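You operate a simulated robot arm through the tools that you are given. There is no shell and no other tool. Be economical: measure what you need, move in short steps, check, and stop when the job is done.

Carry out the task below with a simulated two-armed robot. There is one attempt and no reset: what you move stays moved.

Task
On the top of the wooden bench, make the grey bearing block and the orange brake pad change places.

It is judged by the outcome, as a careful person would: the job done as asked, and still so three seconds after it is handed in. It fails if anything else is knocked over, pushed out of place, dropped, spilled or broken.

Robot
Two 7-joint arms with two-finger parallel grippers on one trunk, on a base that drives. Base frame: it is fixed to the floor where the robot stands at the start and does not move with it; the origin is under the middle of the robot, x ahead of it, y to its left, z up. Readings come in mm, degrees, newtons and seconds.
The left shoulder is at the start at [60, 143, 911], the right one opposite. With the tool pointing down near the work surface each hand reaches from about 320 to 740 mm from the robot's upright axis, wherever it stands, measured 20 degrees to its own side. Payload 1.57 kg a hand.
The TCP of each hand is the grasp point between the finger pads, 30 mm short of the fingertips. In the tool frame z runs along the fingers and y along their closing line. The gripper opens to 110 mm. The fingers are 24 mm wide and 12 mm thick; the gripper's body (48 by 112 mm) begins 78 mm behind the TCP.
Orientation is that of the tool frame in the base frame, as a unit quaternion [w, x, y, z]. With the fingers straight down and closing along the base's y, the tool's x points along the base's -x, its y along +y and its z along -z.

Tools
- The arms move only by the tool apply_moves. It takes "left_moves", "right_moves" or both (then of equal length, played together; a hand with none holds still); each is a list of rows, each a list of 7 numbers: the shift along the tool's x, y, z in units of 250 mm (1.0 is 250 mm), then the turn, a rotation vector about the tool's x, y, z in units of 180 degrees (1.0 is 180 degrees), then the closure, from 0 (fully open) to 1 (shut). In form: [[dx, dy, dz, ax, ay, az, gripper], ...]. A call has 1 to 20 rows; each row is the pose to reach, as a shift and turn from the pose commanded when the call began, along the tool's axes at that moment. A call with a number of a shift or a turn outside -1 to 1 is refused whole. Rows are played at 5 a second. More than 50 mm and 8.6 degrees between two rows, or a gripper value outside its range, and nothing of the call is played. Where a pose cannot be reached the arm comes as near as it can. A force on the tool above 40 N (or 10 N above the force at the start of the call, whichever is more), or a blocked arm, ends the call early, and 0.2 s more pass. The fingers move at their own pace (about 45 mm/s each) and stop on an object; they squeeze with about 31 N. The grip force told is the motor's: it shows also when the fingers shut on nothing. Time passes only in rows, and 0.2 s behind the last, so rows that repeat a pose let the fingers close. It gives the time, the measured TCP pose, the force on the tool (base axes), the opening and the grip force at its end, in the units of the frame above (readings bear some noise).
- Cameras (640 x 400 px; columns grow to the right, rows downward): "scene" is now at [53.7, 12.4, 1538.7]; the picture's right is [0.11, -0.99, 0.00], its down [-0.67, -0.07, -0.74] and it looks along [0.74, 0.08, -0.67] (base axes); focal length 253 px, centre (320, 200). "left" rides on the left gripper at [-36, 0, -80] in its tool frame; the picture's right is [0.00, -1.00, 0.00], its down [0.97, 0.00, -0.24] and it looks along [0.24, 0.00, 0.97] (tool axes); focal length 218 px, centre (320, 200). "right" rides on the right gripper at [-36, 0, -80] in its tool frame; the picture's right is [0.00, -1.00, 0.00], its down [0.97, 0.00, -0.24] and it looks along [0.24, 0.00, 0.97] (tool axes); focal length 218 px, centre (320, 200). There is no depth. A picture from a camera that has moved, and an enlarged one, comes with that camera's place and axes in the base frame and with its lens. The place of the scene camera against the robot may be out by one fixed shift of up to 12 mm in any direction.
- get_image(camera): a new picture of that camera. The clock stands still meanwhile.
- lift_body(by): slides the trunk up (or, below 0, down) by that many mm; the arms and the scene camera ride with it, the base frame stays. It gives what a move gives, with no picture.
- drive_base(legs): drives the robot by 1 to 6 legs, each [ahead, left, turn to the left] in mm, mm and degrees, along the robot's own axes; the way and the turn of a leg run together, so that a leg with both is an arc; at most 1500 mm and 180 degrees a leg. The arms and the cameras ride along, it lands a little off, and it stops where it bumps. It gives what a move gives.
- aim_head(pan, tilt): turns the head with the scene camera to pan (to the left, within 86 degrees either way) and tilt (down, from -29 to 69), counted from straight ahead of the robot. It gives what a move gives.
- close_up(camera, box): a new picture of the part [left, top, right, bottom] of that camera's present view, enlarged. The clock stands still meanwhile.
- finish_job(): hands the job in; it is judged then, once.

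Work in short steps. Places have to be worked out from the pictures, the camera data and where the tool is seen: move nearer, look again, correct. Check each grasp and each placing, and mend what went wrong. You have 165 turns and 138 pictures in all, those below and enlarged ones among them. Open the grippers and draw the arms clear of the work before you hand the job in, unless the task says otherwise; then end with one line.

The tools are called by a JSON object that holds its "op" and its "data". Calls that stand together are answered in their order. apply_moves: Moves the arms, as the interface text tells. Its arguments: {"type":"object","properties":{"left_moves":{"type":"array","items":{"type":"array","items":{"type":"number"}}},"right_moves":{"type":"array","items":{"type":"array","items":{"type":"number"}}}},"required":[]} The other tools are called the same way: lift_body (by) slides the trunk up or down; drive_base (legs) drives the base; aim_head (pan, tilt) turns the head that bears the scene camera; get_image (camera) takes a picture; close_up (camera, box) takes an enlarged picture of a part of a camera's view; finish_job () hands the job in.

At the start:

```text
time_s: 0.0
left_tool_pos: [532.8, 214.8, 1051.0]
left_orientation: [-0.001, 0.0, 1.0, 0.0]
left_wrist_force: [-0.1, 0.6, -0.5]
left_opening: 110.0
left_finger_force: 0.0
right_tool_pos: [422.4, -185.4, 1086.1]
right_orientation: [0.0, 0.0, 1.0, 0.0]
right_wrist_force: [0.1, 0.9, 0.3]
right_opening: 110.1
right_finger_force: 0.0
trunk travel left (down, up): [-510.0, 80.0]
robot x, y, heading: [0.2, 1.0, -0.1]
head pan, tilt: [6.2, 42.3]
```

scene: 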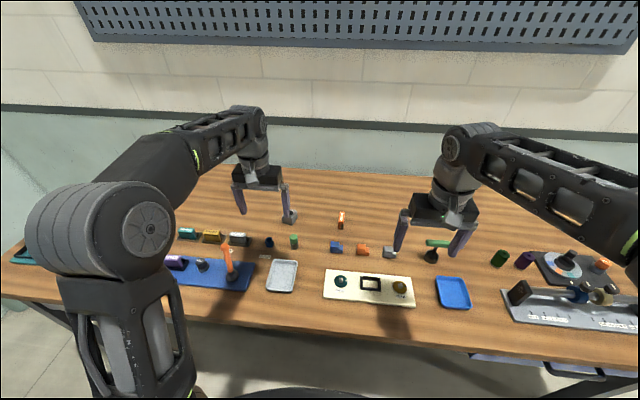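
right: 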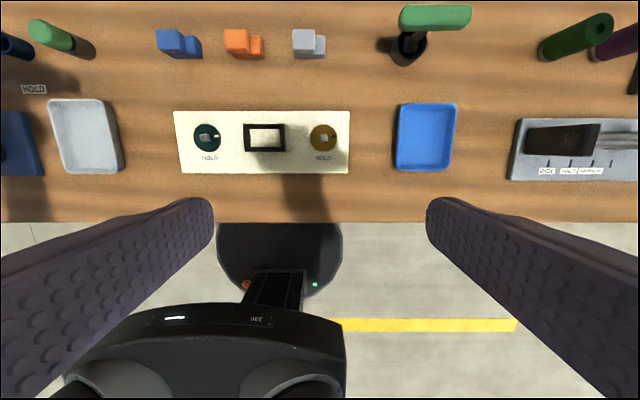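
left: 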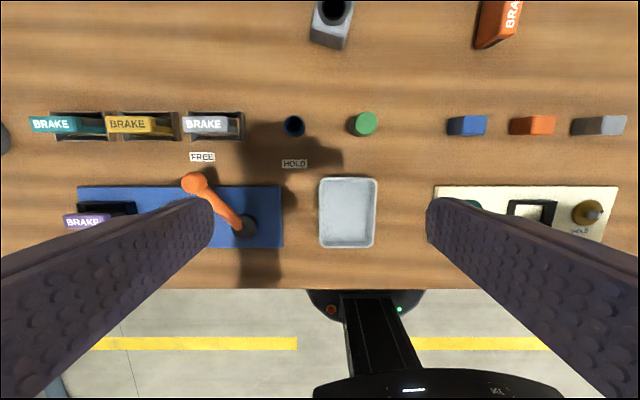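

I'll first look closely at the two objects (grey block with a bore near scene (289,216), orange BRAKE pad near (341,220)).

{"op": "close_up", "data": {"camera": "scene", "box": [240, 180, 400, 280]}}

{"op": "close_up", "data": {"camera": "left", "box": [260, 0, 580, 200]}}

```text
4.00 times, centred on (320, 230) of scene
camera zoom: at [53.7, 12.4, 1538.7], right [0.11, -0.99, 0.0], down [-0.67, -0.07, -0.74], along [0.74, 0.08, -0.67], focal length 1013 px, centre (320, 80)
```

zoom: 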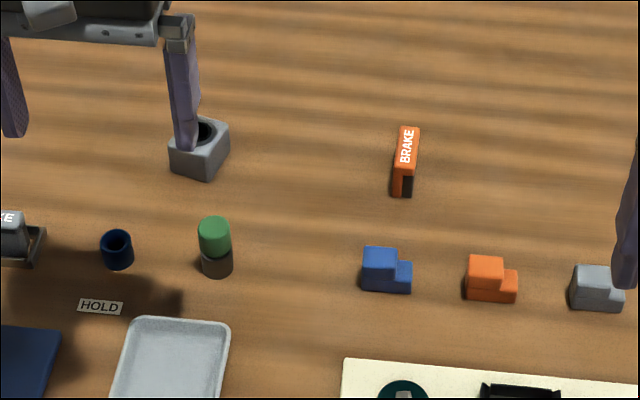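

```text
2.00 times, centred on (420, 100) of left
camera zoom: at [568.5, 215.7, 1130.2], right [0.0, -1.0, 0.0], down [-0.97, 0.0, 0.24], along [-0.24, 0.0, -0.97], focal length 436 px, centre (120, 400)
```

zoom: 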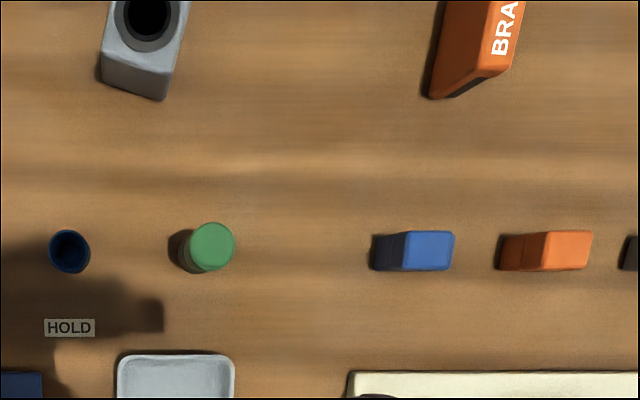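

The block sits near (720,203) and the pad near (720,5). I'll move the left hand up high between them to look from nearer above.

{"op": "apply_moves", "data": {"left_moves": [[-0.12, -0.11, 0, 0, 0, 0, 0], [-0.24, -0.21, 0, 0, 0, 0, 0], [-0.36, -0.32, 0, 0, 0, 0, 0], [-0.47, -0.42, 0, 0, 0, 0, 0], [-0.47, -0.42, 0, 0, 0, 0, 0]]}}

{"op": "get_image", "data": {"camera": "left"}}

{"op": "get_image", "data": {"camera": "scene"}}

```text
time_s: 1.2
left_tool_pos: [576.0, 174.2, 1050.7]
left_orientation: [0.0, 0.0, 1.0, 0.0]
left_wrist_force: [-0.9, -0.7, 0.4]
left_opening: 109.9
left_finger_force: 0.0
left hand out of reach, approached as far as the arm can: row 2, 3, 4, 5
right_tool_pos: [422.7, -186.1, 1085.1]
right_orientation: [0.0, 0.001, 1.0, 0.0]
right_wrist_force: [1.0, 0.2, 0.1]
right_opening: 110.2
right_finger_force: 0.1
trunk travel left (down, up): [-510.0, 80.0]
robot x, y, heading: [0.3, 1.3, 0.3]
head pan, tilt: [6.2, 42.3]
```

```text
132 pictures are left
camera left: at [612.7, 175.9, 1129.8], right [0.0, -1.0, 0.0], down [-0.97, 0.0, 0.24], along [-0.24, 0.0, -0.97], focal length 218 px, centre (320, 200)
```

left: 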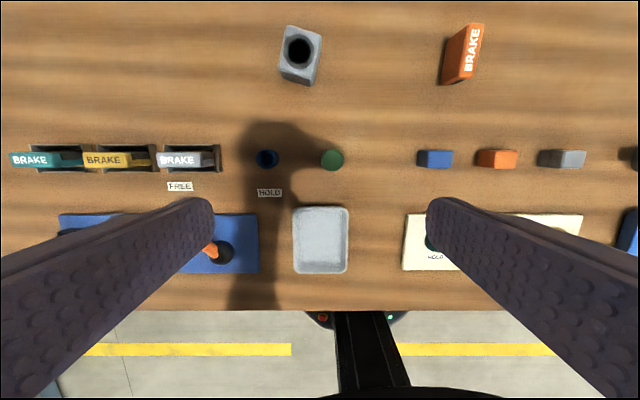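

```text
131 pictures are left
camera scene: at [53.9, 12.3, 1538.7], right [0.11, -0.99, 0.0], down [-0.67, -0.07, -0.74], along [0.74, 0.08, -0.67], focal length 253 px, centre (320, 200)
```

scene: 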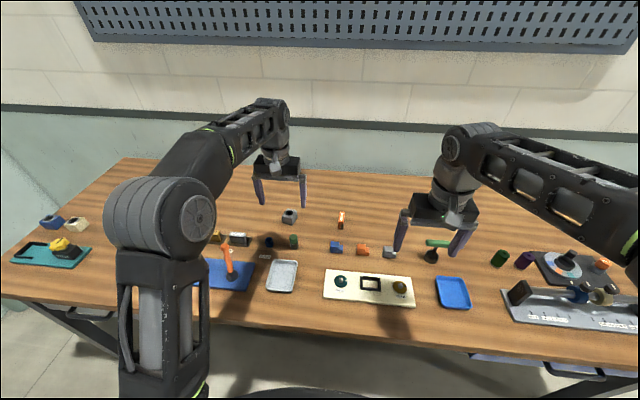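

The arm's reach at this height ends at x≈576, so I'd like to drive closer. First check the clearance in front of the base.

{"op": "aim_head", "data": {"pan": 0, "tilt": 69}}

{"op": "get_image", "data": {"camera": "scene"}}

```text
time_s: 2.1
left_tool_pos: [575.5, 174.6, 1051.3]
left_orientation: [0.0, 0.0, 1.0, 0.0]
left_wrist_force: [0.3, 0.1, 0.2]
left_opening: 109.9
left_finger_force: 0.0
right_tool_pos: [422.4, -185.6, 1085.3]
right_orientation: [0.0, 0.001, 1.0, 0.0]
right_wrist_force: [-0.5, 0.6, 0.6]
right_opening: 109.8
right_finger_force: 0.0
trunk travel left (down, up): [-510.0, 80.0]
robot x, y, heading: [-2.6, 0.5, -0.0]
head pan, tilt: [0.0, 68.8]
```

```text
130 pictures are left
camera scene: at [26.7, 3.4, 1506.0], right [0.0, -1.0, 0.0], down [-0.93, 0.0, -0.36], along [0.36, 0.0, -0.93], focal length 253 px, centre (320, 200)
```

scene: 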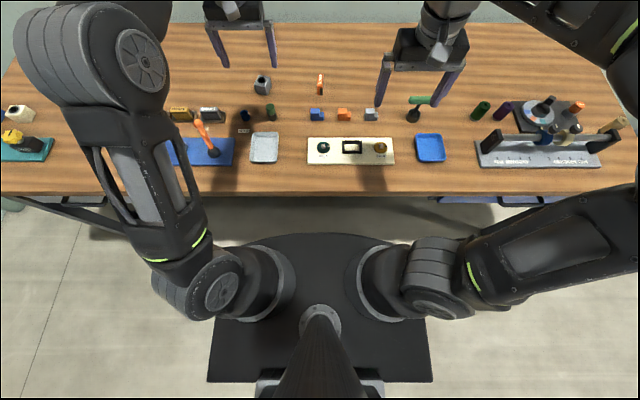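

The area in front of the torso is open, with more than 100 mm of gap. Driving ahead 100 mm.

{"op": "drive_base", "data": {"legs": [[100, 0, 0]]}}

{"op": "aim_head", "data": {"pan": 5, "tilt": 50}}

{"op": "get_image", "data": {"camera": "left"}}

{"op": "get_image", "data": {"camera": "scene"}}

```text
time_s: 3.3
left_tool_pos: [679.4, 172.6, 1049.7]
left_orientation: [-0.001, 0.001, 1.0, 0.0]
left_wrist_force: [0.4, -1.6, -1.0]
left_opening: 109.8
left_finger_force: 0.0
right_tool_pos: [524.9, -186.8, 1084.7]
right_orientation: [-0.001, 0.0, 1.0, 0.0]
right_wrist_force: [-0.4, 1.2, 0.1]
right_opening: 110.1
right_finger_force: 0.0
trunk travel left (down, up): [-510.0, 80.0]
robot x, y, heading: [99.2, -0.1, -0.3]
head pan, tilt: [0.0, 68.8]
```

```text
time_s: 4.1
left_tool_pos: [678.2, 174.1, 1049.6]
left_orientation: [0.0, 0.002, 1.0, 0.0]
left_wrist_force: [0.0, -0.2, 0.3]
left_opening: 109.9
left_finger_force: 0.1
right_tool_pos: [522.2, -186.2, 1085.2]
right_orientation: [0.0, 0.002, 1.0, 0.001]
right_wrist_force: [0.1, -0.4, -0.6]
right_opening: 109.9
right_finger_force: 0.1
trunk travel left (down, up): [-510.0, 80.0]
robot x, y, heading: [102.8, 1.7, -0.3]
head pan, tilt: [5.0, 50.0]
```

```text
129 pictures are left
camera left: at [714.1, 174.5, 1129.8], right [0.0, -1.0, 0.0], down [-0.97, 0.0, 0.24], along [-0.24, 0.0, -0.97], focal length 218 px, centre (320, 200)
```

left: 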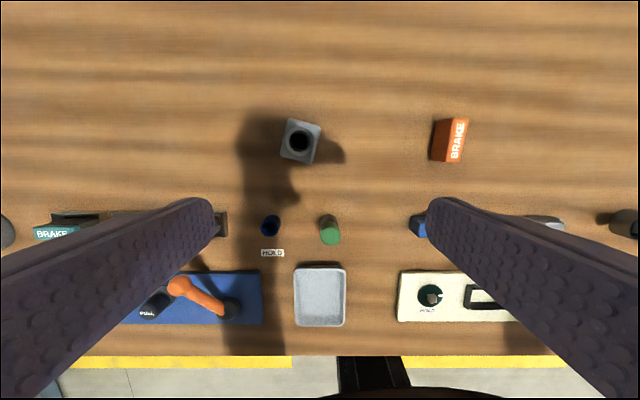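

```text
128 pictures are left
camera scene: at [148.6, 9.8, 1527.8], right [0.08, -1.0, 0.0], down [-0.76, -0.06, -0.64], along [0.64, 0.05, -0.77], focal length 253 px, centre (320, 200)
```

scene: 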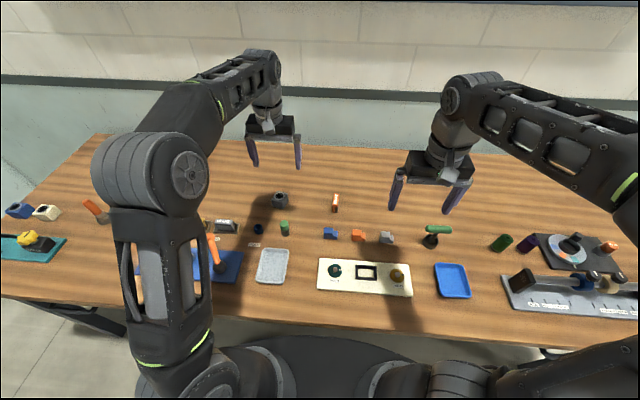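

Good. Enlarge both objects from this near-overhead view to measure them.

{"op": "close_up", "data": {"camera": "left", "box": [260, 100, 340, 180]}}

{"op": "close_up", "data": {"camera": "left", "box": [410, 100, 490, 180]}}

```text
5.00 times, centred on (300, 140) of left
camera zoom: at [714.1, 174.5, 1129.8], right [0.0, -1.0, 0.0], down [-0.97, 0.0, 0.24], along [-0.24, 0.0, -0.97], focal length 1091 px, centre (420, 500)
```

zoom: 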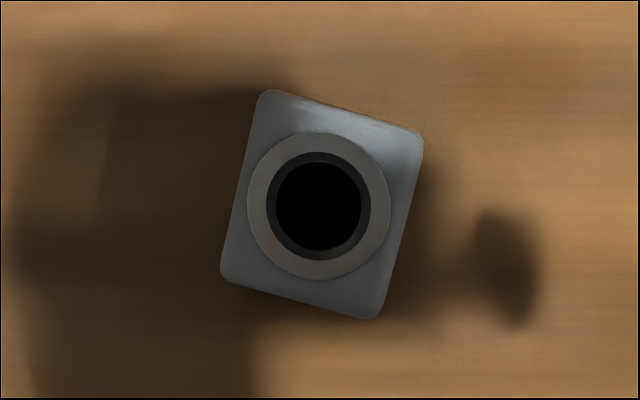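

```text
5.00 times, centred on (450, 140) of left
camera zoom: at [714.1, 174.5, 1129.8], right [0.0, -1.0, 0.0], down [-0.97, 0.0, 0.24], along [-0.24, 0.0, -0.97], focal length 1091 px, centre (-330, 500)
```

zoom: 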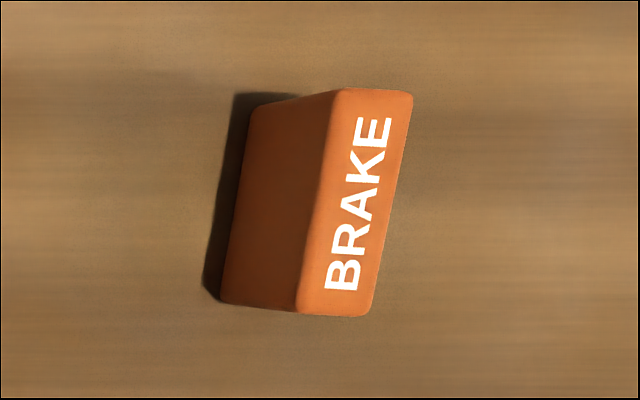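

Measurements: block ≈ 41×47×40 mm centred at (720,200), yaw ≈ −16°. Pad ≈ 19×55×41 mm centred at (720,0), yaw ≈ −2°. Plan: pad to a temporary spot at (720,100), block to (720,0), pad to (720,200). Moving above the pad.

{"op": "apply_moves", "data": {"left_moves": [[-0.028, -0.116, 0.067, 0, 0, 0, 0.3], [-0.056, -0.233, 0.133, 0, 0, 0, 0.3], [-0.084, -0.349, 0.2, 0, 0, 0, 0.3], [-0.112, -0.465, 0.267, 0, 0, 0, 0.3], [-0.14, -0.582, 0.333, 0, 0, 0, 0.3], [-0.168, -0.698, 0.4, 0, 0, 0.011, 0.3], [-0.168, -0.698, 0.4, 0, 0, 0.011, 0.3]]}}

{"op": "get_image", "data": {"camera": "left"}}

```text
time_s: 5.7
left_tool_pos: [720.1, -2.7, 949.8]
left_orientation: [0.0, 0.018, 1.0, 0.0]
left_wrist_force: [0.1, 0.6, -0.3]
left_opening: 76.8
left_finger_force: 0.1
right_tool_pos: [522.8, -184.8, 1086.2]
right_orientation: [0.001, 0.002, 1.0, 0.001]
right_wrist_force: [0.1, -0.1, 0.0]
right_opening: 110.0
right_finger_force: 0.0
trunk travel left (down, up): [-510.0, 80.0]
robot x, y, heading: [98.3, -2.7, -0.1]
head pan, tilt: [5.0, 50.0]
```

```text
125 pictures are left
camera left: at [755.6, -2.7, 1028.9], right [-0.04, -1.0, 0.0], down [-0.97, 0.04, 0.24], along [-0.24, 0.01, -0.97], focal length 218 px, centre (320, 200)
```

left: 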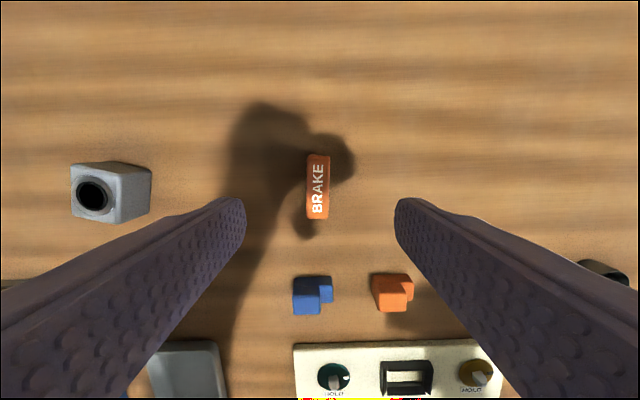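

Pad is centred between the fingers (≈(720.8,−1)). Descending to TCP z 836 and closing.

{"op": "apply_moves", "data": {"left_moves": [[0, 0.006, 0.152, 0, 0, 0, 0.3], [0, 0.006, 0.304, 0, 0, 0, 0.3], [0, 0.006, 0.4, 0, 0, 0, 0.3], [0, 0.006, 0.456, 0, 0, 0, 0.3], [0, 0.006, 0.456, 0, 0, 0, 0.3]]}}

{"op": "get_image", "data": {"camera": "left"}}

```text
time_s: 6.9
left_tool_pos: [720.0, -0.6, 835.5]
left_orientation: [0.001, 0.018, 1.0, 0.0]
left_wrist_force: [0.3, 1.0, 0.1]
left_opening: 76.8
left_finger_force: 0.1
right_tool_pos: [523.0, -187.1, 1084.9]
right_orientation: [0.0, 0.001, 1.0, 0.0]
right_wrist_force: [0.4, -0.1, -0.1]
right_opening: 110.0
right_finger_force: 0.1
trunk travel left (down, up): [-510.0, 80.0]
robot x, y, heading: [100.6, -2.0, -0.3]
head pan, tilt: [5.0, 50.0]
```

```text
124 pictures are left
camera left: at [755.2, -1.0, 915.7], right [-0.04, -1.0, 0.0], down [-0.97, 0.04, 0.24], along [-0.24, 0.01, -0.97], focal length 218 px, centre (320, 200)
```

left: 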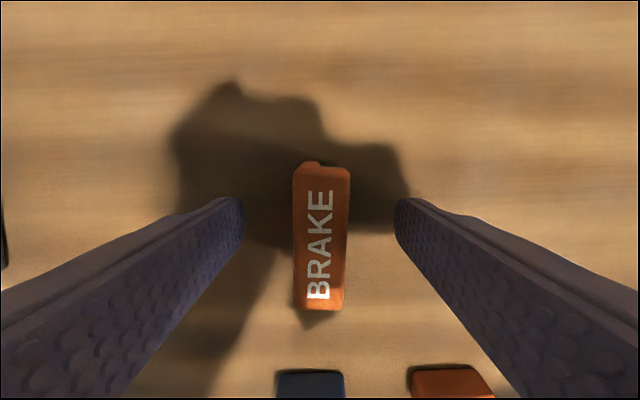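

The fingers straddle the pad well. Closing.

{"op": "apply_moves", "data": {"left_moves": [[0, 0, 0, 0, 0, 0, 0.6], [0, 0, 0, 0, 0, 0, 1], [0, 0, 0, 0, 0, 0, 1], [0, 0, 0, 0, 0, 0, 1], [0, 0, 0, 0, 0, 0, 1], [0, 0, 0, 0, 0, 0, 1]]}}

```text
time_s: 8.3
left_tool_pos: [719.5, -0.8, 836.7]
left_orientation: [0.001, 0.019, 1.0, 0.0]
left_wrist_force: [0.1, 0.2, 0.8]
left_opening: 19.7
left_finger_force: 31.4
right_tool_pos: [522.8, -187.0, 1085.1]
right_orientation: [0.0, 0.001, 1.0, 0.0]
right_wrist_force: [0.2, 0.0, 0.2]
right_opening: 109.8
right_finger_force: 0.1
trunk travel left (down, up): [-510.0, 80.0]
robot x, y, heading: [100.5, -3.5, -0.2]
head pan, tilt: [5.0, 50.0]
```

Grip is firm at 19.7 mm. Lift, move to the temporary spot at y≈100, and lower.

{"op": "apply_moves", "data": {"left_moves": [[0, 0, -0.12, 0, 0, 0, 1], [0, 0, -0.24, 0, 0, 0, 1], [0.004, 0.13, -0.24, 0, 0, 0, 1], [0.009, 0.27, -0.24, 0, 0, 0, 1], [0.014, 0.4, -0.24, 0, 0, 0, 1], [0.014, 0.4, -0.24, 0, 0, 0, 1], [0.014, 0.4, -0.12, 0, 0, 0, 1], [0.014, 0.4, -0.03, 0, 0, 0, 1], [0.014, 0.4, -0.002, 0, 0, 0, 1], [0.014, 0.4, -0.002, 0, 0, 0, 1]]}}

{"op": "get_image", "data": {"camera": "left"}}

```text
time_s: 10.5
left_tool_pos: [721.6, 102.1, 836.2]
left_orientation: [0.001, 0.018, 1.0, 0.0]
left_wrist_force: [0.4, 0.5, 1.6]
left_opening: 20.0
left_finger_force: 30.9
right_tool_pos: [522.3, -186.9, 1085.6]
right_orientation: [0.0, 0.001, 1.0, 0.0]
right_wrist_force: [-0.1, 0.7, 0.7]
right_opening: 110.0
right_finger_force: 0.0
trunk travel left (down, up): [-510.0, 80.0]
robot x, y, heading: [102.2, -3.0, 0.0]
head pan, tilt: [5.0, 50.0]
```

```text
123 pictures are left
camera left: at [757.2, 101.4, 916.0], right [-0.04, -1.0, 0.0], down [-0.97, 0.04, 0.24], along [-0.24, 0.01, -0.97], focal length 218 px, centre (320, 200)
```

left: 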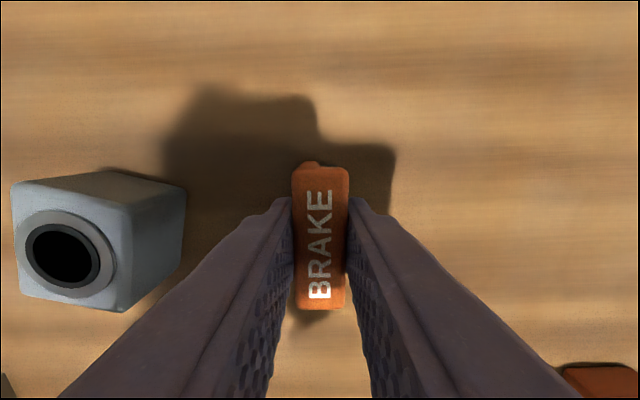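

Pad down at y≈102. Open to ~55 mm (the block is ≥30 mm further away), check nothing tips, and rise.

{"op": "apply_moves", "data": {"left_moves": [[0, 0, 0, 0, 0, 0, 0.6], [0, 0, 0, 0, 0, 0, 0.5], [0, 0, 0, 0, 0, 0, 0.5], [0, 0, 0, 0, 0, 0, 0.5], [0, 0, -0.1, 0, 0, 0, 0.5], [0, 0, -0.25, 0, 0, 0, 0.5], [0, 0, -0.4, 0, 0, 0, 0.5], [0, 0, -0.46, 0, 0, 0, 0.5], [0, 0, -0.46, 0, 0, 0, 0.5]]}}

{"op": "get_image", "data": {"camera": "left"}}

```text
time_s: 12.5
left_tool_pos: [718.4, 102.0, 952.7]
left_orientation: [0.0, 0.018, 1.0, 0.0]
left_wrist_force: [-0.4, 0.3, 0.0]
left_opening: 55.1
left_finger_force: 0.0
right_tool_pos: [522.4, -187.1, 1085.5]
right_orientation: [0.0, 0.001, 1.0, 0.0]
right_wrist_force: [-0.4, 0.7, -0.9]
right_opening: 110.3
right_finger_force: 0.0
trunk travel left (down, up): [-510.0, 80.0]
robot x, y, heading: [102.7, -2.4, 0.2]
head pan, tilt: [5.0, 50.0]
```

```text
122 pictures are left
camera left: at [753.7, 101.9, 1030.8], right [-0.04, -1.0, 0.0], down [-0.97, 0.04, 0.24], along [-0.24, 0.01, -0.97], focal length 218 px, centre (320, 200)
```

left: 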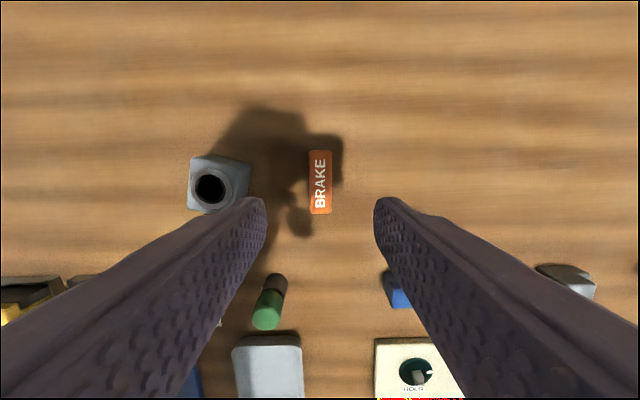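

Pad stands upright at the temporary spot. Move above the block with a −16° yaw, gripper at ~82 mm.

{"op": "apply_moves", "data": {"left_moves": [[0.003, 0.13, 0, 0, 0, 0.025, 0.25], [0.006, 0.26, 0, 0, 0, 0.05, 0.25], [0.008, 0.394, 0, 0, 0, 0.076, 0.25], [0.008, 0.394, 0, 0, 0, 0.076, 0.25]]}}

{"op": "get_image", "data": {"camera": "left"}}

```text
time_s: 13.5
left_tool_pos: [722.3, 200.8, 954.5]
left_orientation: [0.0, 0.138, 0.99, 0.0]
left_wrist_force: [-0.7, 0.6, -0.5]
left_opening: 82.3
left_finger_force: 0.1
right_tool_pos: [523.1, -186.7, 1085.1]
right_orientation: [0.0, 0.001, 1.0, 0.0]
right_wrist_force: [0.1, 0.1, 0.5]
right_opening: 109.8
right_finger_force: 0.0
trunk travel left (down, up): [-510.0, 80.0]
robot x, y, heading: [103.4, 3.1, -0.3]
head pan, tilt: [5.0, 50.0]
```

```text
121 pictures are left
camera left: at [756.5, 191.2, 1034.2], right [-0.27, -0.96, 0.0], down [-0.93, 0.27, 0.24], along [-0.23, 0.07, -0.97], focal length 218 px, centre (320, 200)
```

left: 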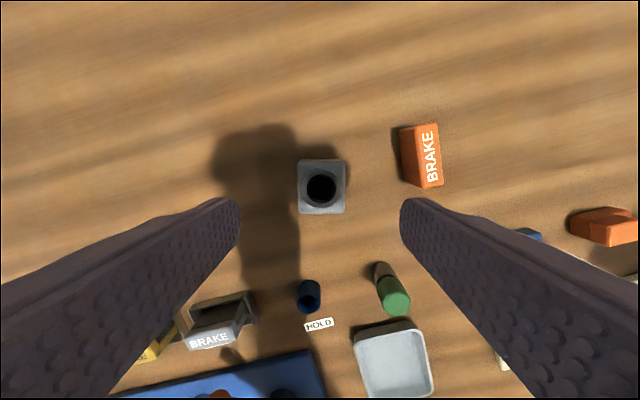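

Block is aligned and centred. Descend and close.

{"op": "apply_moves", "data": {"left_moves": [[0, -0.004, 0.15, 0, 0, 0, 0.25], [0, -0.004, 0.3, 0, 0, 0, 0.25], [0, -0.004, 0.42, 0, 0, 0, 0.25], [0, -0.004, 0.474, 0, 0, 0, 0.25], [0, -0.004, 0.474, 0, 0, 0, 0.25], [0, -0.004, 0.474, 0, 0, 0, 0.6], [0, -0.004, 0.474, 0, 0, 0, 1], [0, -0.004, 0.474, 0, 0, 0, 1], [0, -0.004, 0.474, 0, 0, 0, 1], [0, -0.004, 0.474, 0, 0, 0, 1]]}}

{"op": "get_image", "data": {"camera": "left"}}

```text
time_s: 15.7
left_tool_pos: [723.2, 197.4, 833.8]
left_orientation: [0.0, 0.138, 0.99, 0.0]
left_wrist_force: [0.3, 1.6, 0.3]
left_opening: 43.8
left_finger_force: 31.3
right_tool_pos: [522.9, -187.2, 1084.7]
right_orientation: [0.0, 0.001, 1.0, 0.001]
right_wrist_force: [-0.2, 0.6, 0.4]
right_opening: 109.8
right_finger_force: 0.1
trunk travel left (down, up): [-510.0, 80.0]
robot x, y, heading: [102.5, -1.4, -0.2]
head pan, tilt: [5.0, 50.0]
```

```text
120 pictures are left
camera left: at [757.8, 189.2, 913.7], right [-0.27, -0.96, 0.0], down [-0.93, 0.26, 0.24], along [-0.23, 0.07, -0.97], focal length 218 px, centre (320, 200)
```

left: 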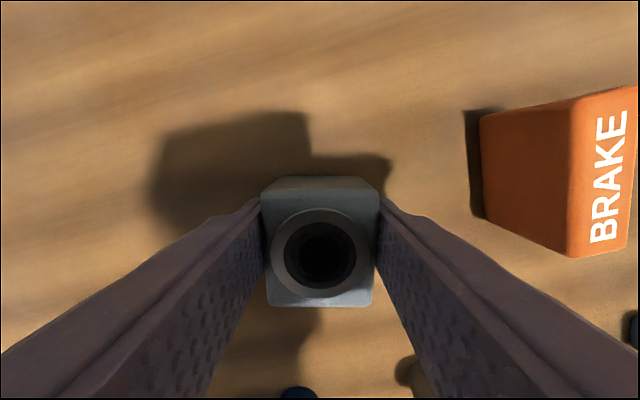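

Block held (43.8 mm). Lift 80 mm, carry over the pad to (720,0), and lower.

{"op": "apply_moves", "data": {"left_moves": [[0, 0, -0.16, 0, 0, 0, 1], [0, 0, -0.32, 0, 0, 0, 1], [0, 0, -0.36, 0, 0, 0, 1], [-0.042, -0.152, -0.36, 0, 0, 0, 1], [-0.083, -0.305, -0.36, 0, 0, 0, 1], [-0.125, -0.457, -0.36, 0, 0, 0, 1], [-0.166, -0.61, -0.36, 0, 0, 0, 1], [-0.208, -0.762, -0.36, 0, 0, 0, 1], [-0.208, -0.762, -0.36, 0, 0, 0, 1], [-0.208, -0.762, -0.36, 0, 0, 0, 1]]}}

{"op": "get_image", "data": {"camera": "left"}}

```text
time_s: 17.9
left_tool_pos: [717.9, -2.3, 927.3]
left_orientation: [0.0, 0.137, 0.991, 0.0]
left_wrist_force: [-0.1, -0.3, -2.9]
left_opening: 43.9
left_finger_force: 30.9
right_tool_pos: [524.4, -187.2, 1085.2]
right_orientation: [0.0, 0.002, 1.0, 0.0]
right_wrist_force: [0.4, 0.1, -0.2]
right_opening: 110.1
right_finger_force: 0.1
trunk travel left (down, up): [-510.0, 80.0]
robot x, y, heading: [101.4, 0.4, 0.1]
head pan, tilt: [5.0, 50.0]
```

```text
119 pictures are left
camera left: at [753.2, -10.4, 1006.6], right [-0.27, -0.96, 0.0], down [-0.93, 0.26, 0.24], along [-0.23, 0.07, -0.97], focal length 218 px, centre (320, 200)
```

left: 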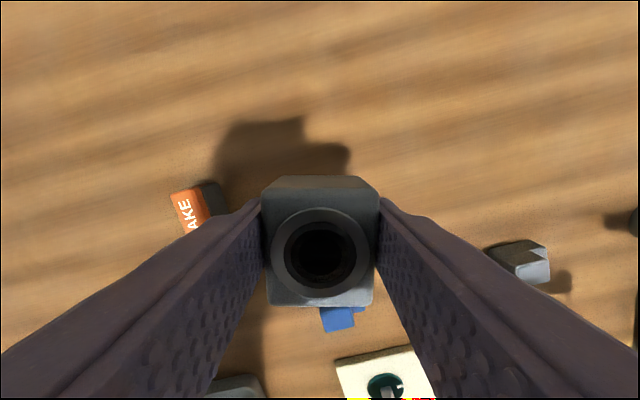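

The block hangs above the target. Lower the same 90 mm and check the force.

{"op": "apply_moves", "data": {"left_moves": [[0, 0.004, 0.15, 0, 0, 0, 1], [-0.004, 0.008, 0.28, 0, 0, 0, 1], [-0.004, 0.008, 0.33, 0, 0, 0, 1], [-0.004, 0.008, 0.35, 0, 0, 0, 1], [-0.004, 0.008, 0.359, 0, 0, 0, 1], [-0.004, 0.008, 0.359, 0, 0, 0, 1]]}}

{"op": "get_image", "data": {"camera": "left"}}

```text
time_s: 19.3
left_tool_pos: [720.0, 3.4, 833.7]
left_orientation: [0.001, 0.137, 0.991, 0.0]
left_wrist_force: [-0.1, -0.2, -4.7]
left_opening: 43.8
left_finger_force: 31.0
right_tool_pos: [522.4, -186.6, 1085.7]
right_orientation: [0.0, 0.001, 1.0, 0.0]
right_wrist_force: [-0.4, 0.4, 0.3]
right_opening: 110.2
right_finger_force: 0.1
trunk travel left (down, up): [-510.0, 80.0]
robot x, y, heading: [98.6, 0.2, -0.4]
head pan, tilt: [5.0, 50.0]
```

```text
118 pictures are left
camera left: at [755.2, -5.6, 913.8], right [-0.27, -0.96, 0.0], down [-0.93, 0.26, 0.24], along [-0.23, 0.07, -0.97], focal length 218 px, centre (320, 200)
```

left: 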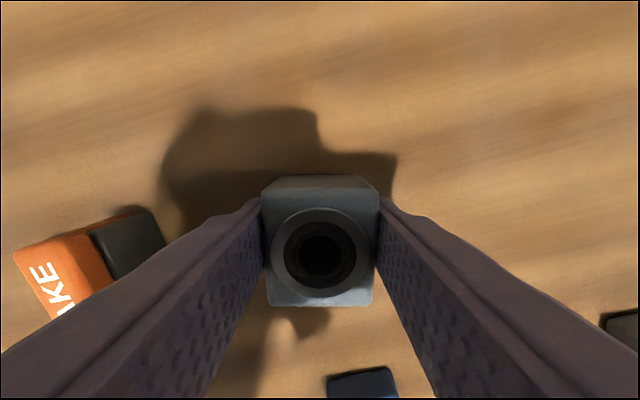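

The force still shows hanging weight; lower 1–2 mm more to touch.

{"op": "apply_moves", "data": {"left_moves": [[0, 0, 0.004, 0, 0, 0, 1], [0, 0, 0.006, 0, 0, 0, 1], [0, 0, 0.006, 0, 0, 0, 1]]}}

```text
time_s: 20.1
left_tool_pos: [719.8, 2.9, 834.5]
left_orientation: [0.002, 0.137, 0.991, -0.001]
left_wrist_force: [-2.0, 0.3, 7.1]
left_opening: 43.7
left_finger_force: 30.9
right_tool_pos: [523.1, -186.9, 1085.6]
right_orientation: [0.0, 0.001, 1.0, 0.0]
right_wrist_force: [0.0, 0.2, 0.2]
right_opening: 110.1
right_finger_force: 0.1
trunk travel left (down, up): [-510.0, 80.0]
robot x, y, heading: [100.0, -0.4, -0.3]
head pan, tilt: [5.0, 50.0]
```

The block now rests on the bench. Release and rise.

{"op": "apply_moves", "data": {"left_moves": [[0, 0, 0, 0, 0, 0, 0.5], [0, 0, 0, 0, 0, 0, 0.38], [0, 0, 0, 0, 0, 0, 0.38], [0, 0, 0, 0, 0, 0, 0.38], [0, 0, -0.1, 0, 0, 0, 0.38], [0, 0, -0.25, 0, 0, 0, 0.38], [0, 0, -0.4, 0, 0, 0, 0.38], [0, 0, -0.47, 0, 0, 0, 0.38], [0, 0, -0.47, 0, 0, 0, 0.38]]}}

{"op": "get_image", "data": {"camera": "left"}}

```text
time_s: 22.1
left_tool_pos: [718.0, 2.7, 952.3]
left_orientation: [0.0, 0.138, 0.99, 0.0]
left_wrist_force: [-0.3, -0.5, -0.4]
left_opening: 67.9
left_finger_force: 0.0
right_tool_pos: [523.1, -186.5, 1083.9]
right_orientation: [0.001, 0.0, 1.0, 0.0]
right_wrist_force: [-0.2, -0.2, -0.2]
right_opening: 110.2
right_finger_force: 0.0
trunk travel left (down, up): [-510.0, 80.0]
robot x, y, heading: [100.2, -3.8, 0.1]
head pan, tilt: [5.0, 50.0]
```

```text
117 pictures are left
camera left: at [753.0, -5.5, 1031.4], right [-0.27, -0.96, 0.0], down [-0.93, 0.26, 0.24], along [-0.23, 0.07, -0.97], focal length 218 px, centre (320, 200)
```

left: 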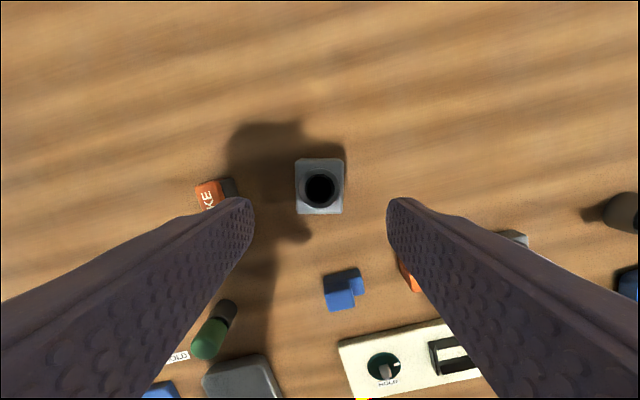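

Block stands at ≈(719,2). Return above the pad at ≈(721,101), undoing the yaw.

{"op": "apply_moves", "data": {"left_moves": [[0.034, 0.128, 0, 0, 0, -0.025, 0.38], [0.067, 0.256, 0, 0, 0, -0.05, 0.38], [0.1, 0.384, 0, 0, 0, -0.076, 0.38], [0.1, 0.384, 0, 0, 0, -0.076, 0.38]]}}

{"op": "get_image", "data": {"camera": "left"}}

```text
time_s: 23.1
left_tool_pos: [723.5, 100.8, 951.6]
left_orientation: [0.0, 0.019, 1.0, -0.001]
left_wrist_force: [-0.1, -0.1, -0.5]
left_opening: 68.0
left_finger_force: 0.0
right_tool_pos: [522.7, -187.3, 1085.1]
right_orientation: [0.0, 0.001, 1.0, 0.001]
right_wrist_force: [0.6, 0.9, 0.3]
right_opening: 110.0
right_finger_force: 0.1
trunk travel left (down, up): [-510.0, 80.0]
robot x, y, heading: [100.8, -4.5, 0.1]
head pan, tilt: [5.0, 50.0]
```

```text
116 pictures are left
camera left: at [759.3, 101.8, 1030.6], right [-0.04, -1.0, 0.0], down [-0.97, 0.04, 0.24], along [-0.24, 0.01, -0.97], focal length 218 px, centre (320, 200)
```

left: 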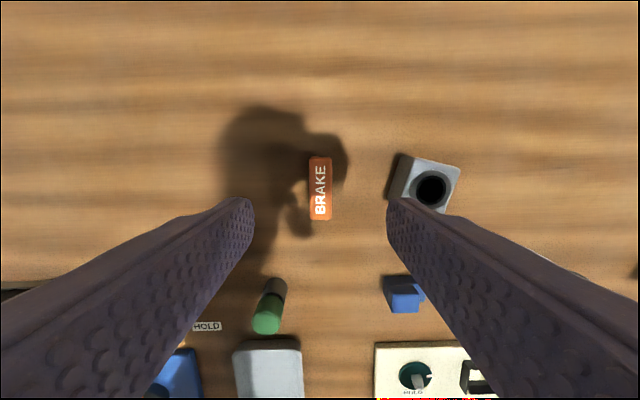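

Pad is centred and the fingers will clear the block by ~25 mm. Descend and close.

{"op": "apply_moves", "data": {"left_moves": [[0.004, 0, 0.15, 0, 0, 0, 0.38], [0.008, 0, 0.3, 0, 0, 0, 0.38], [0.008, 0, 0.42, 0, 0, 0, 0.38], [0.008, 0, 0.462, 0, 0, 0, 0.38], [0.008, 0, 0.462, 0, 0, 0, 0.38], [0.008, 0, 0.462, 0, 0, 0, 0.7], [0.008, 0, 0.462, 0, 0, 0, 1], [0.008, 0, 0.462, 0, 0, 0, 1], [0.008, 0, 0.462, 0, 0, 0, 1], [0.008, 0, 0.462, 0, 0, 0, 1]]}}

{"op": "get_image", "data": {"camera": "left"}}

```text
time_s: 25.3
left_tool_pos: [720.2, 102.8, 835.8]
left_orientation: [0.0, 0.018, 1.0, 0.0]
left_wrist_force: [-1.4, -2.3, 0.1]
left_opening: 20.0
left_finger_force: 30.5
right_tool_pos: [524.0, -187.3, 1086.4]
right_orientation: [0.0, 0.0, 1.0, 0.0]
right_wrist_force: [-0.4, 0.1, -0.4]
right_opening: 110.0
right_finger_force: 0.1
trunk travel left (down, up): [-510.0, 80.0]
robot x, y, heading: [101.3, 2.1, -0.1]
head pan, tilt: [5.0, 50.0]
```

```text
115 pictures are left
camera left: at [756.6, 103.1, 914.9], right [-0.04, -1.0, 0.0], down [-0.97, 0.04, 0.24], along [-0.24, 0.01, -0.97], focal length 218 px, centre (320, 200)
```

left: 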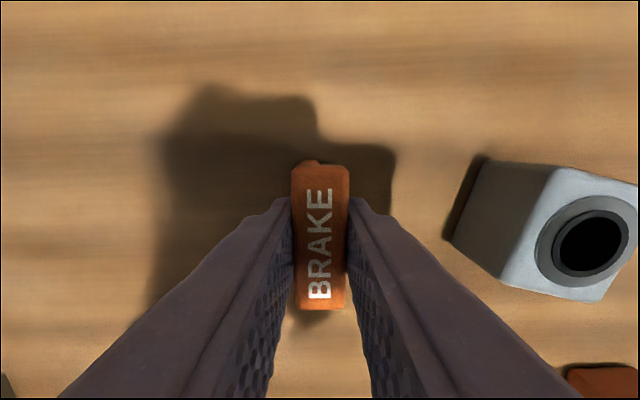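

Pad held. Lift 60 mm, carry to y≈200, and lower.

{"op": "apply_moves", "data": {"left_moves": [[0, 0, -0.12, 0, 0, 0, 1], [0, 0, -0.24, 0, 0, 0, 1], [0.004, 0.13, -0.24, 0, 0, 0, 1], [0.009, 0.26, -0.24, 0, 0, 0, 1], [0.014, 0.392, -0.24, 0, 0, 0, 1], [0.014, 0.392, -0.24, 0, 0, 0, 1], [0.014, 0.392, -0.12, 0, 0, 0, 1], [0.014, 0.392, -0.03, 0, 0, 0, 1], [0.014, 0.392, -0.005, 0, 0, 0, 1], [0.014, 0.392, 0.0, 0, 0, 0, 1], [0.014, 0.392, 0.0, 0, 0, 0, 1]]}}

{"op": "get_image", "data": {"camera": "left"}}

```text
time_s: 27.7
left_tool_pos: [722.8, 200.2, 836.0]
left_orientation: [0.002, 0.017, 1.0, 0.0]
left_wrist_force: [3.9, 3.1, 9.3]
left_opening: 19.8
left_finger_force: 31.7
right_tool_pos: [521.9, -185.6, 1085.4]
right_orientation: [-0.001, 0.0, 1.0, 0.001]
right_wrist_force: [-0.1, -0.3, 0.1]
right_opening: 110.0
right_finger_force: 0.0
trunk travel left (down, up): [-510.0, 80.0]
robot x, y, heading: [102.3, 1.3, -0.1]
head pan, tilt: [5.0, 50.0]
```

```text
114 pictures are left
camera left: at [757.5, 199.5, 915.2], right [-0.04, -1.0, 0.0], down [-0.97, 0.04, 0.24], along [-0.24, 0.01, -0.97], focal length 218 px, centre (320, 200)
```

left: 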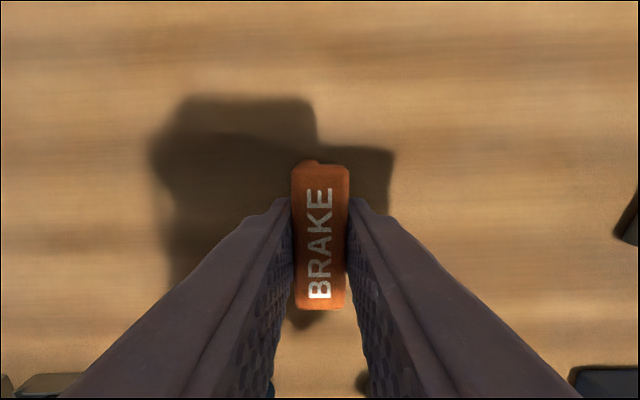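

Pad rests at (722,200) with light contact. Release and rise well clear.

{"op": "apply_moves", "data": {"left_moves": [[0, 0, 0, 0, 0, 0, 0.6], [0, 0, 0, 0, 0, 0, 0.4], [0, 0, 0, 0, 0, 0, 0.4], [0, 0, 0, 0, 0, 0, 0.4], [0, 0, -0.1, 0, 0, 0, 0.4], [0, 0, -0.25, 0, 0, 0, 0.4], [0, 0, -0.4, 0, 0, 0, 0.4], [0.05, 0, -0.55, 0, 0, 0, 0.2], [0.15, 0, -0.7, 0, 0, 0, 0], [0.3, 0, -0.8, 0, 0, 0, 0], [0.45, 0, -0.85, 0, 0, 0, 0], [0.45, 0, -0.85, 0, 0, 0, 0]]}}

{"op": "get_image", "data": {"camera": "left"}}

{"op": "get_image", "data": {"camera": "scene"}}

```text
time_s: 30.3
left_tool_pos: [608.2, 201.1, 1049.8]
left_orientation: [0.0, 0.018, 1.0, 0.0]
left_wrist_force: [-0.4, -0.2, 0.8]
left_opening: 110.3
left_finger_force: 0.1
right_tool_pos: [522.8, -187.3, 1086.0]
right_orientation: [0.001, 0.0, 1.0, 0.0]
right_wrist_force: [-0.2, 0.0, 0.0]
right_opening: 109.8
right_finger_force: 0.1
trunk travel left (down, up): [-510.0, 80.0]
robot x, y, heading: [103.4, 2.7, -0.2]
head pan, tilt: [5.0, 50.0]
```

```text
113 pictures are left
camera left: at [644.4, 201.2, 1129.4], right [-0.04, -1.0, 0.0], down [-0.97, 0.04, 0.24], along [-0.24, 0.01, -0.97], focal length 218 px, centre (320, 200)
```

left: 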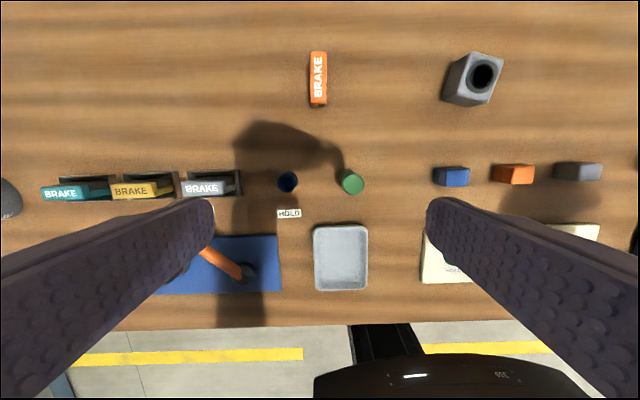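

```text
112 pictures are left
camera scene: at [149.1, 9.8, 1527.9], right [0.08, -1.0, 0.0], down [-0.76, -0.06, -0.64], along [0.64, 0.05, -0.77], focal length 253 px, centre (320, 200)
```

scene: 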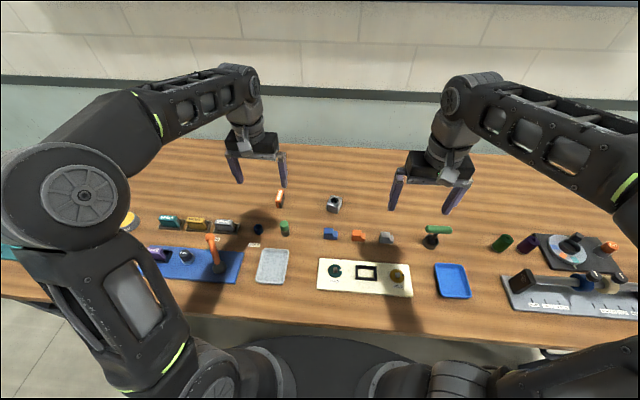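

Both objects stand upright in each other's former places, nothing else has moved, and the arms are clear with open grippers. Handing in.

{"op": "finish_job", "data": {}}

```text
The job is handed in.
```

The grey bearing block and the orange brake pad have changed places on the bench, each within a few millimetres by my readings, and nothing else moved in the last pictures.
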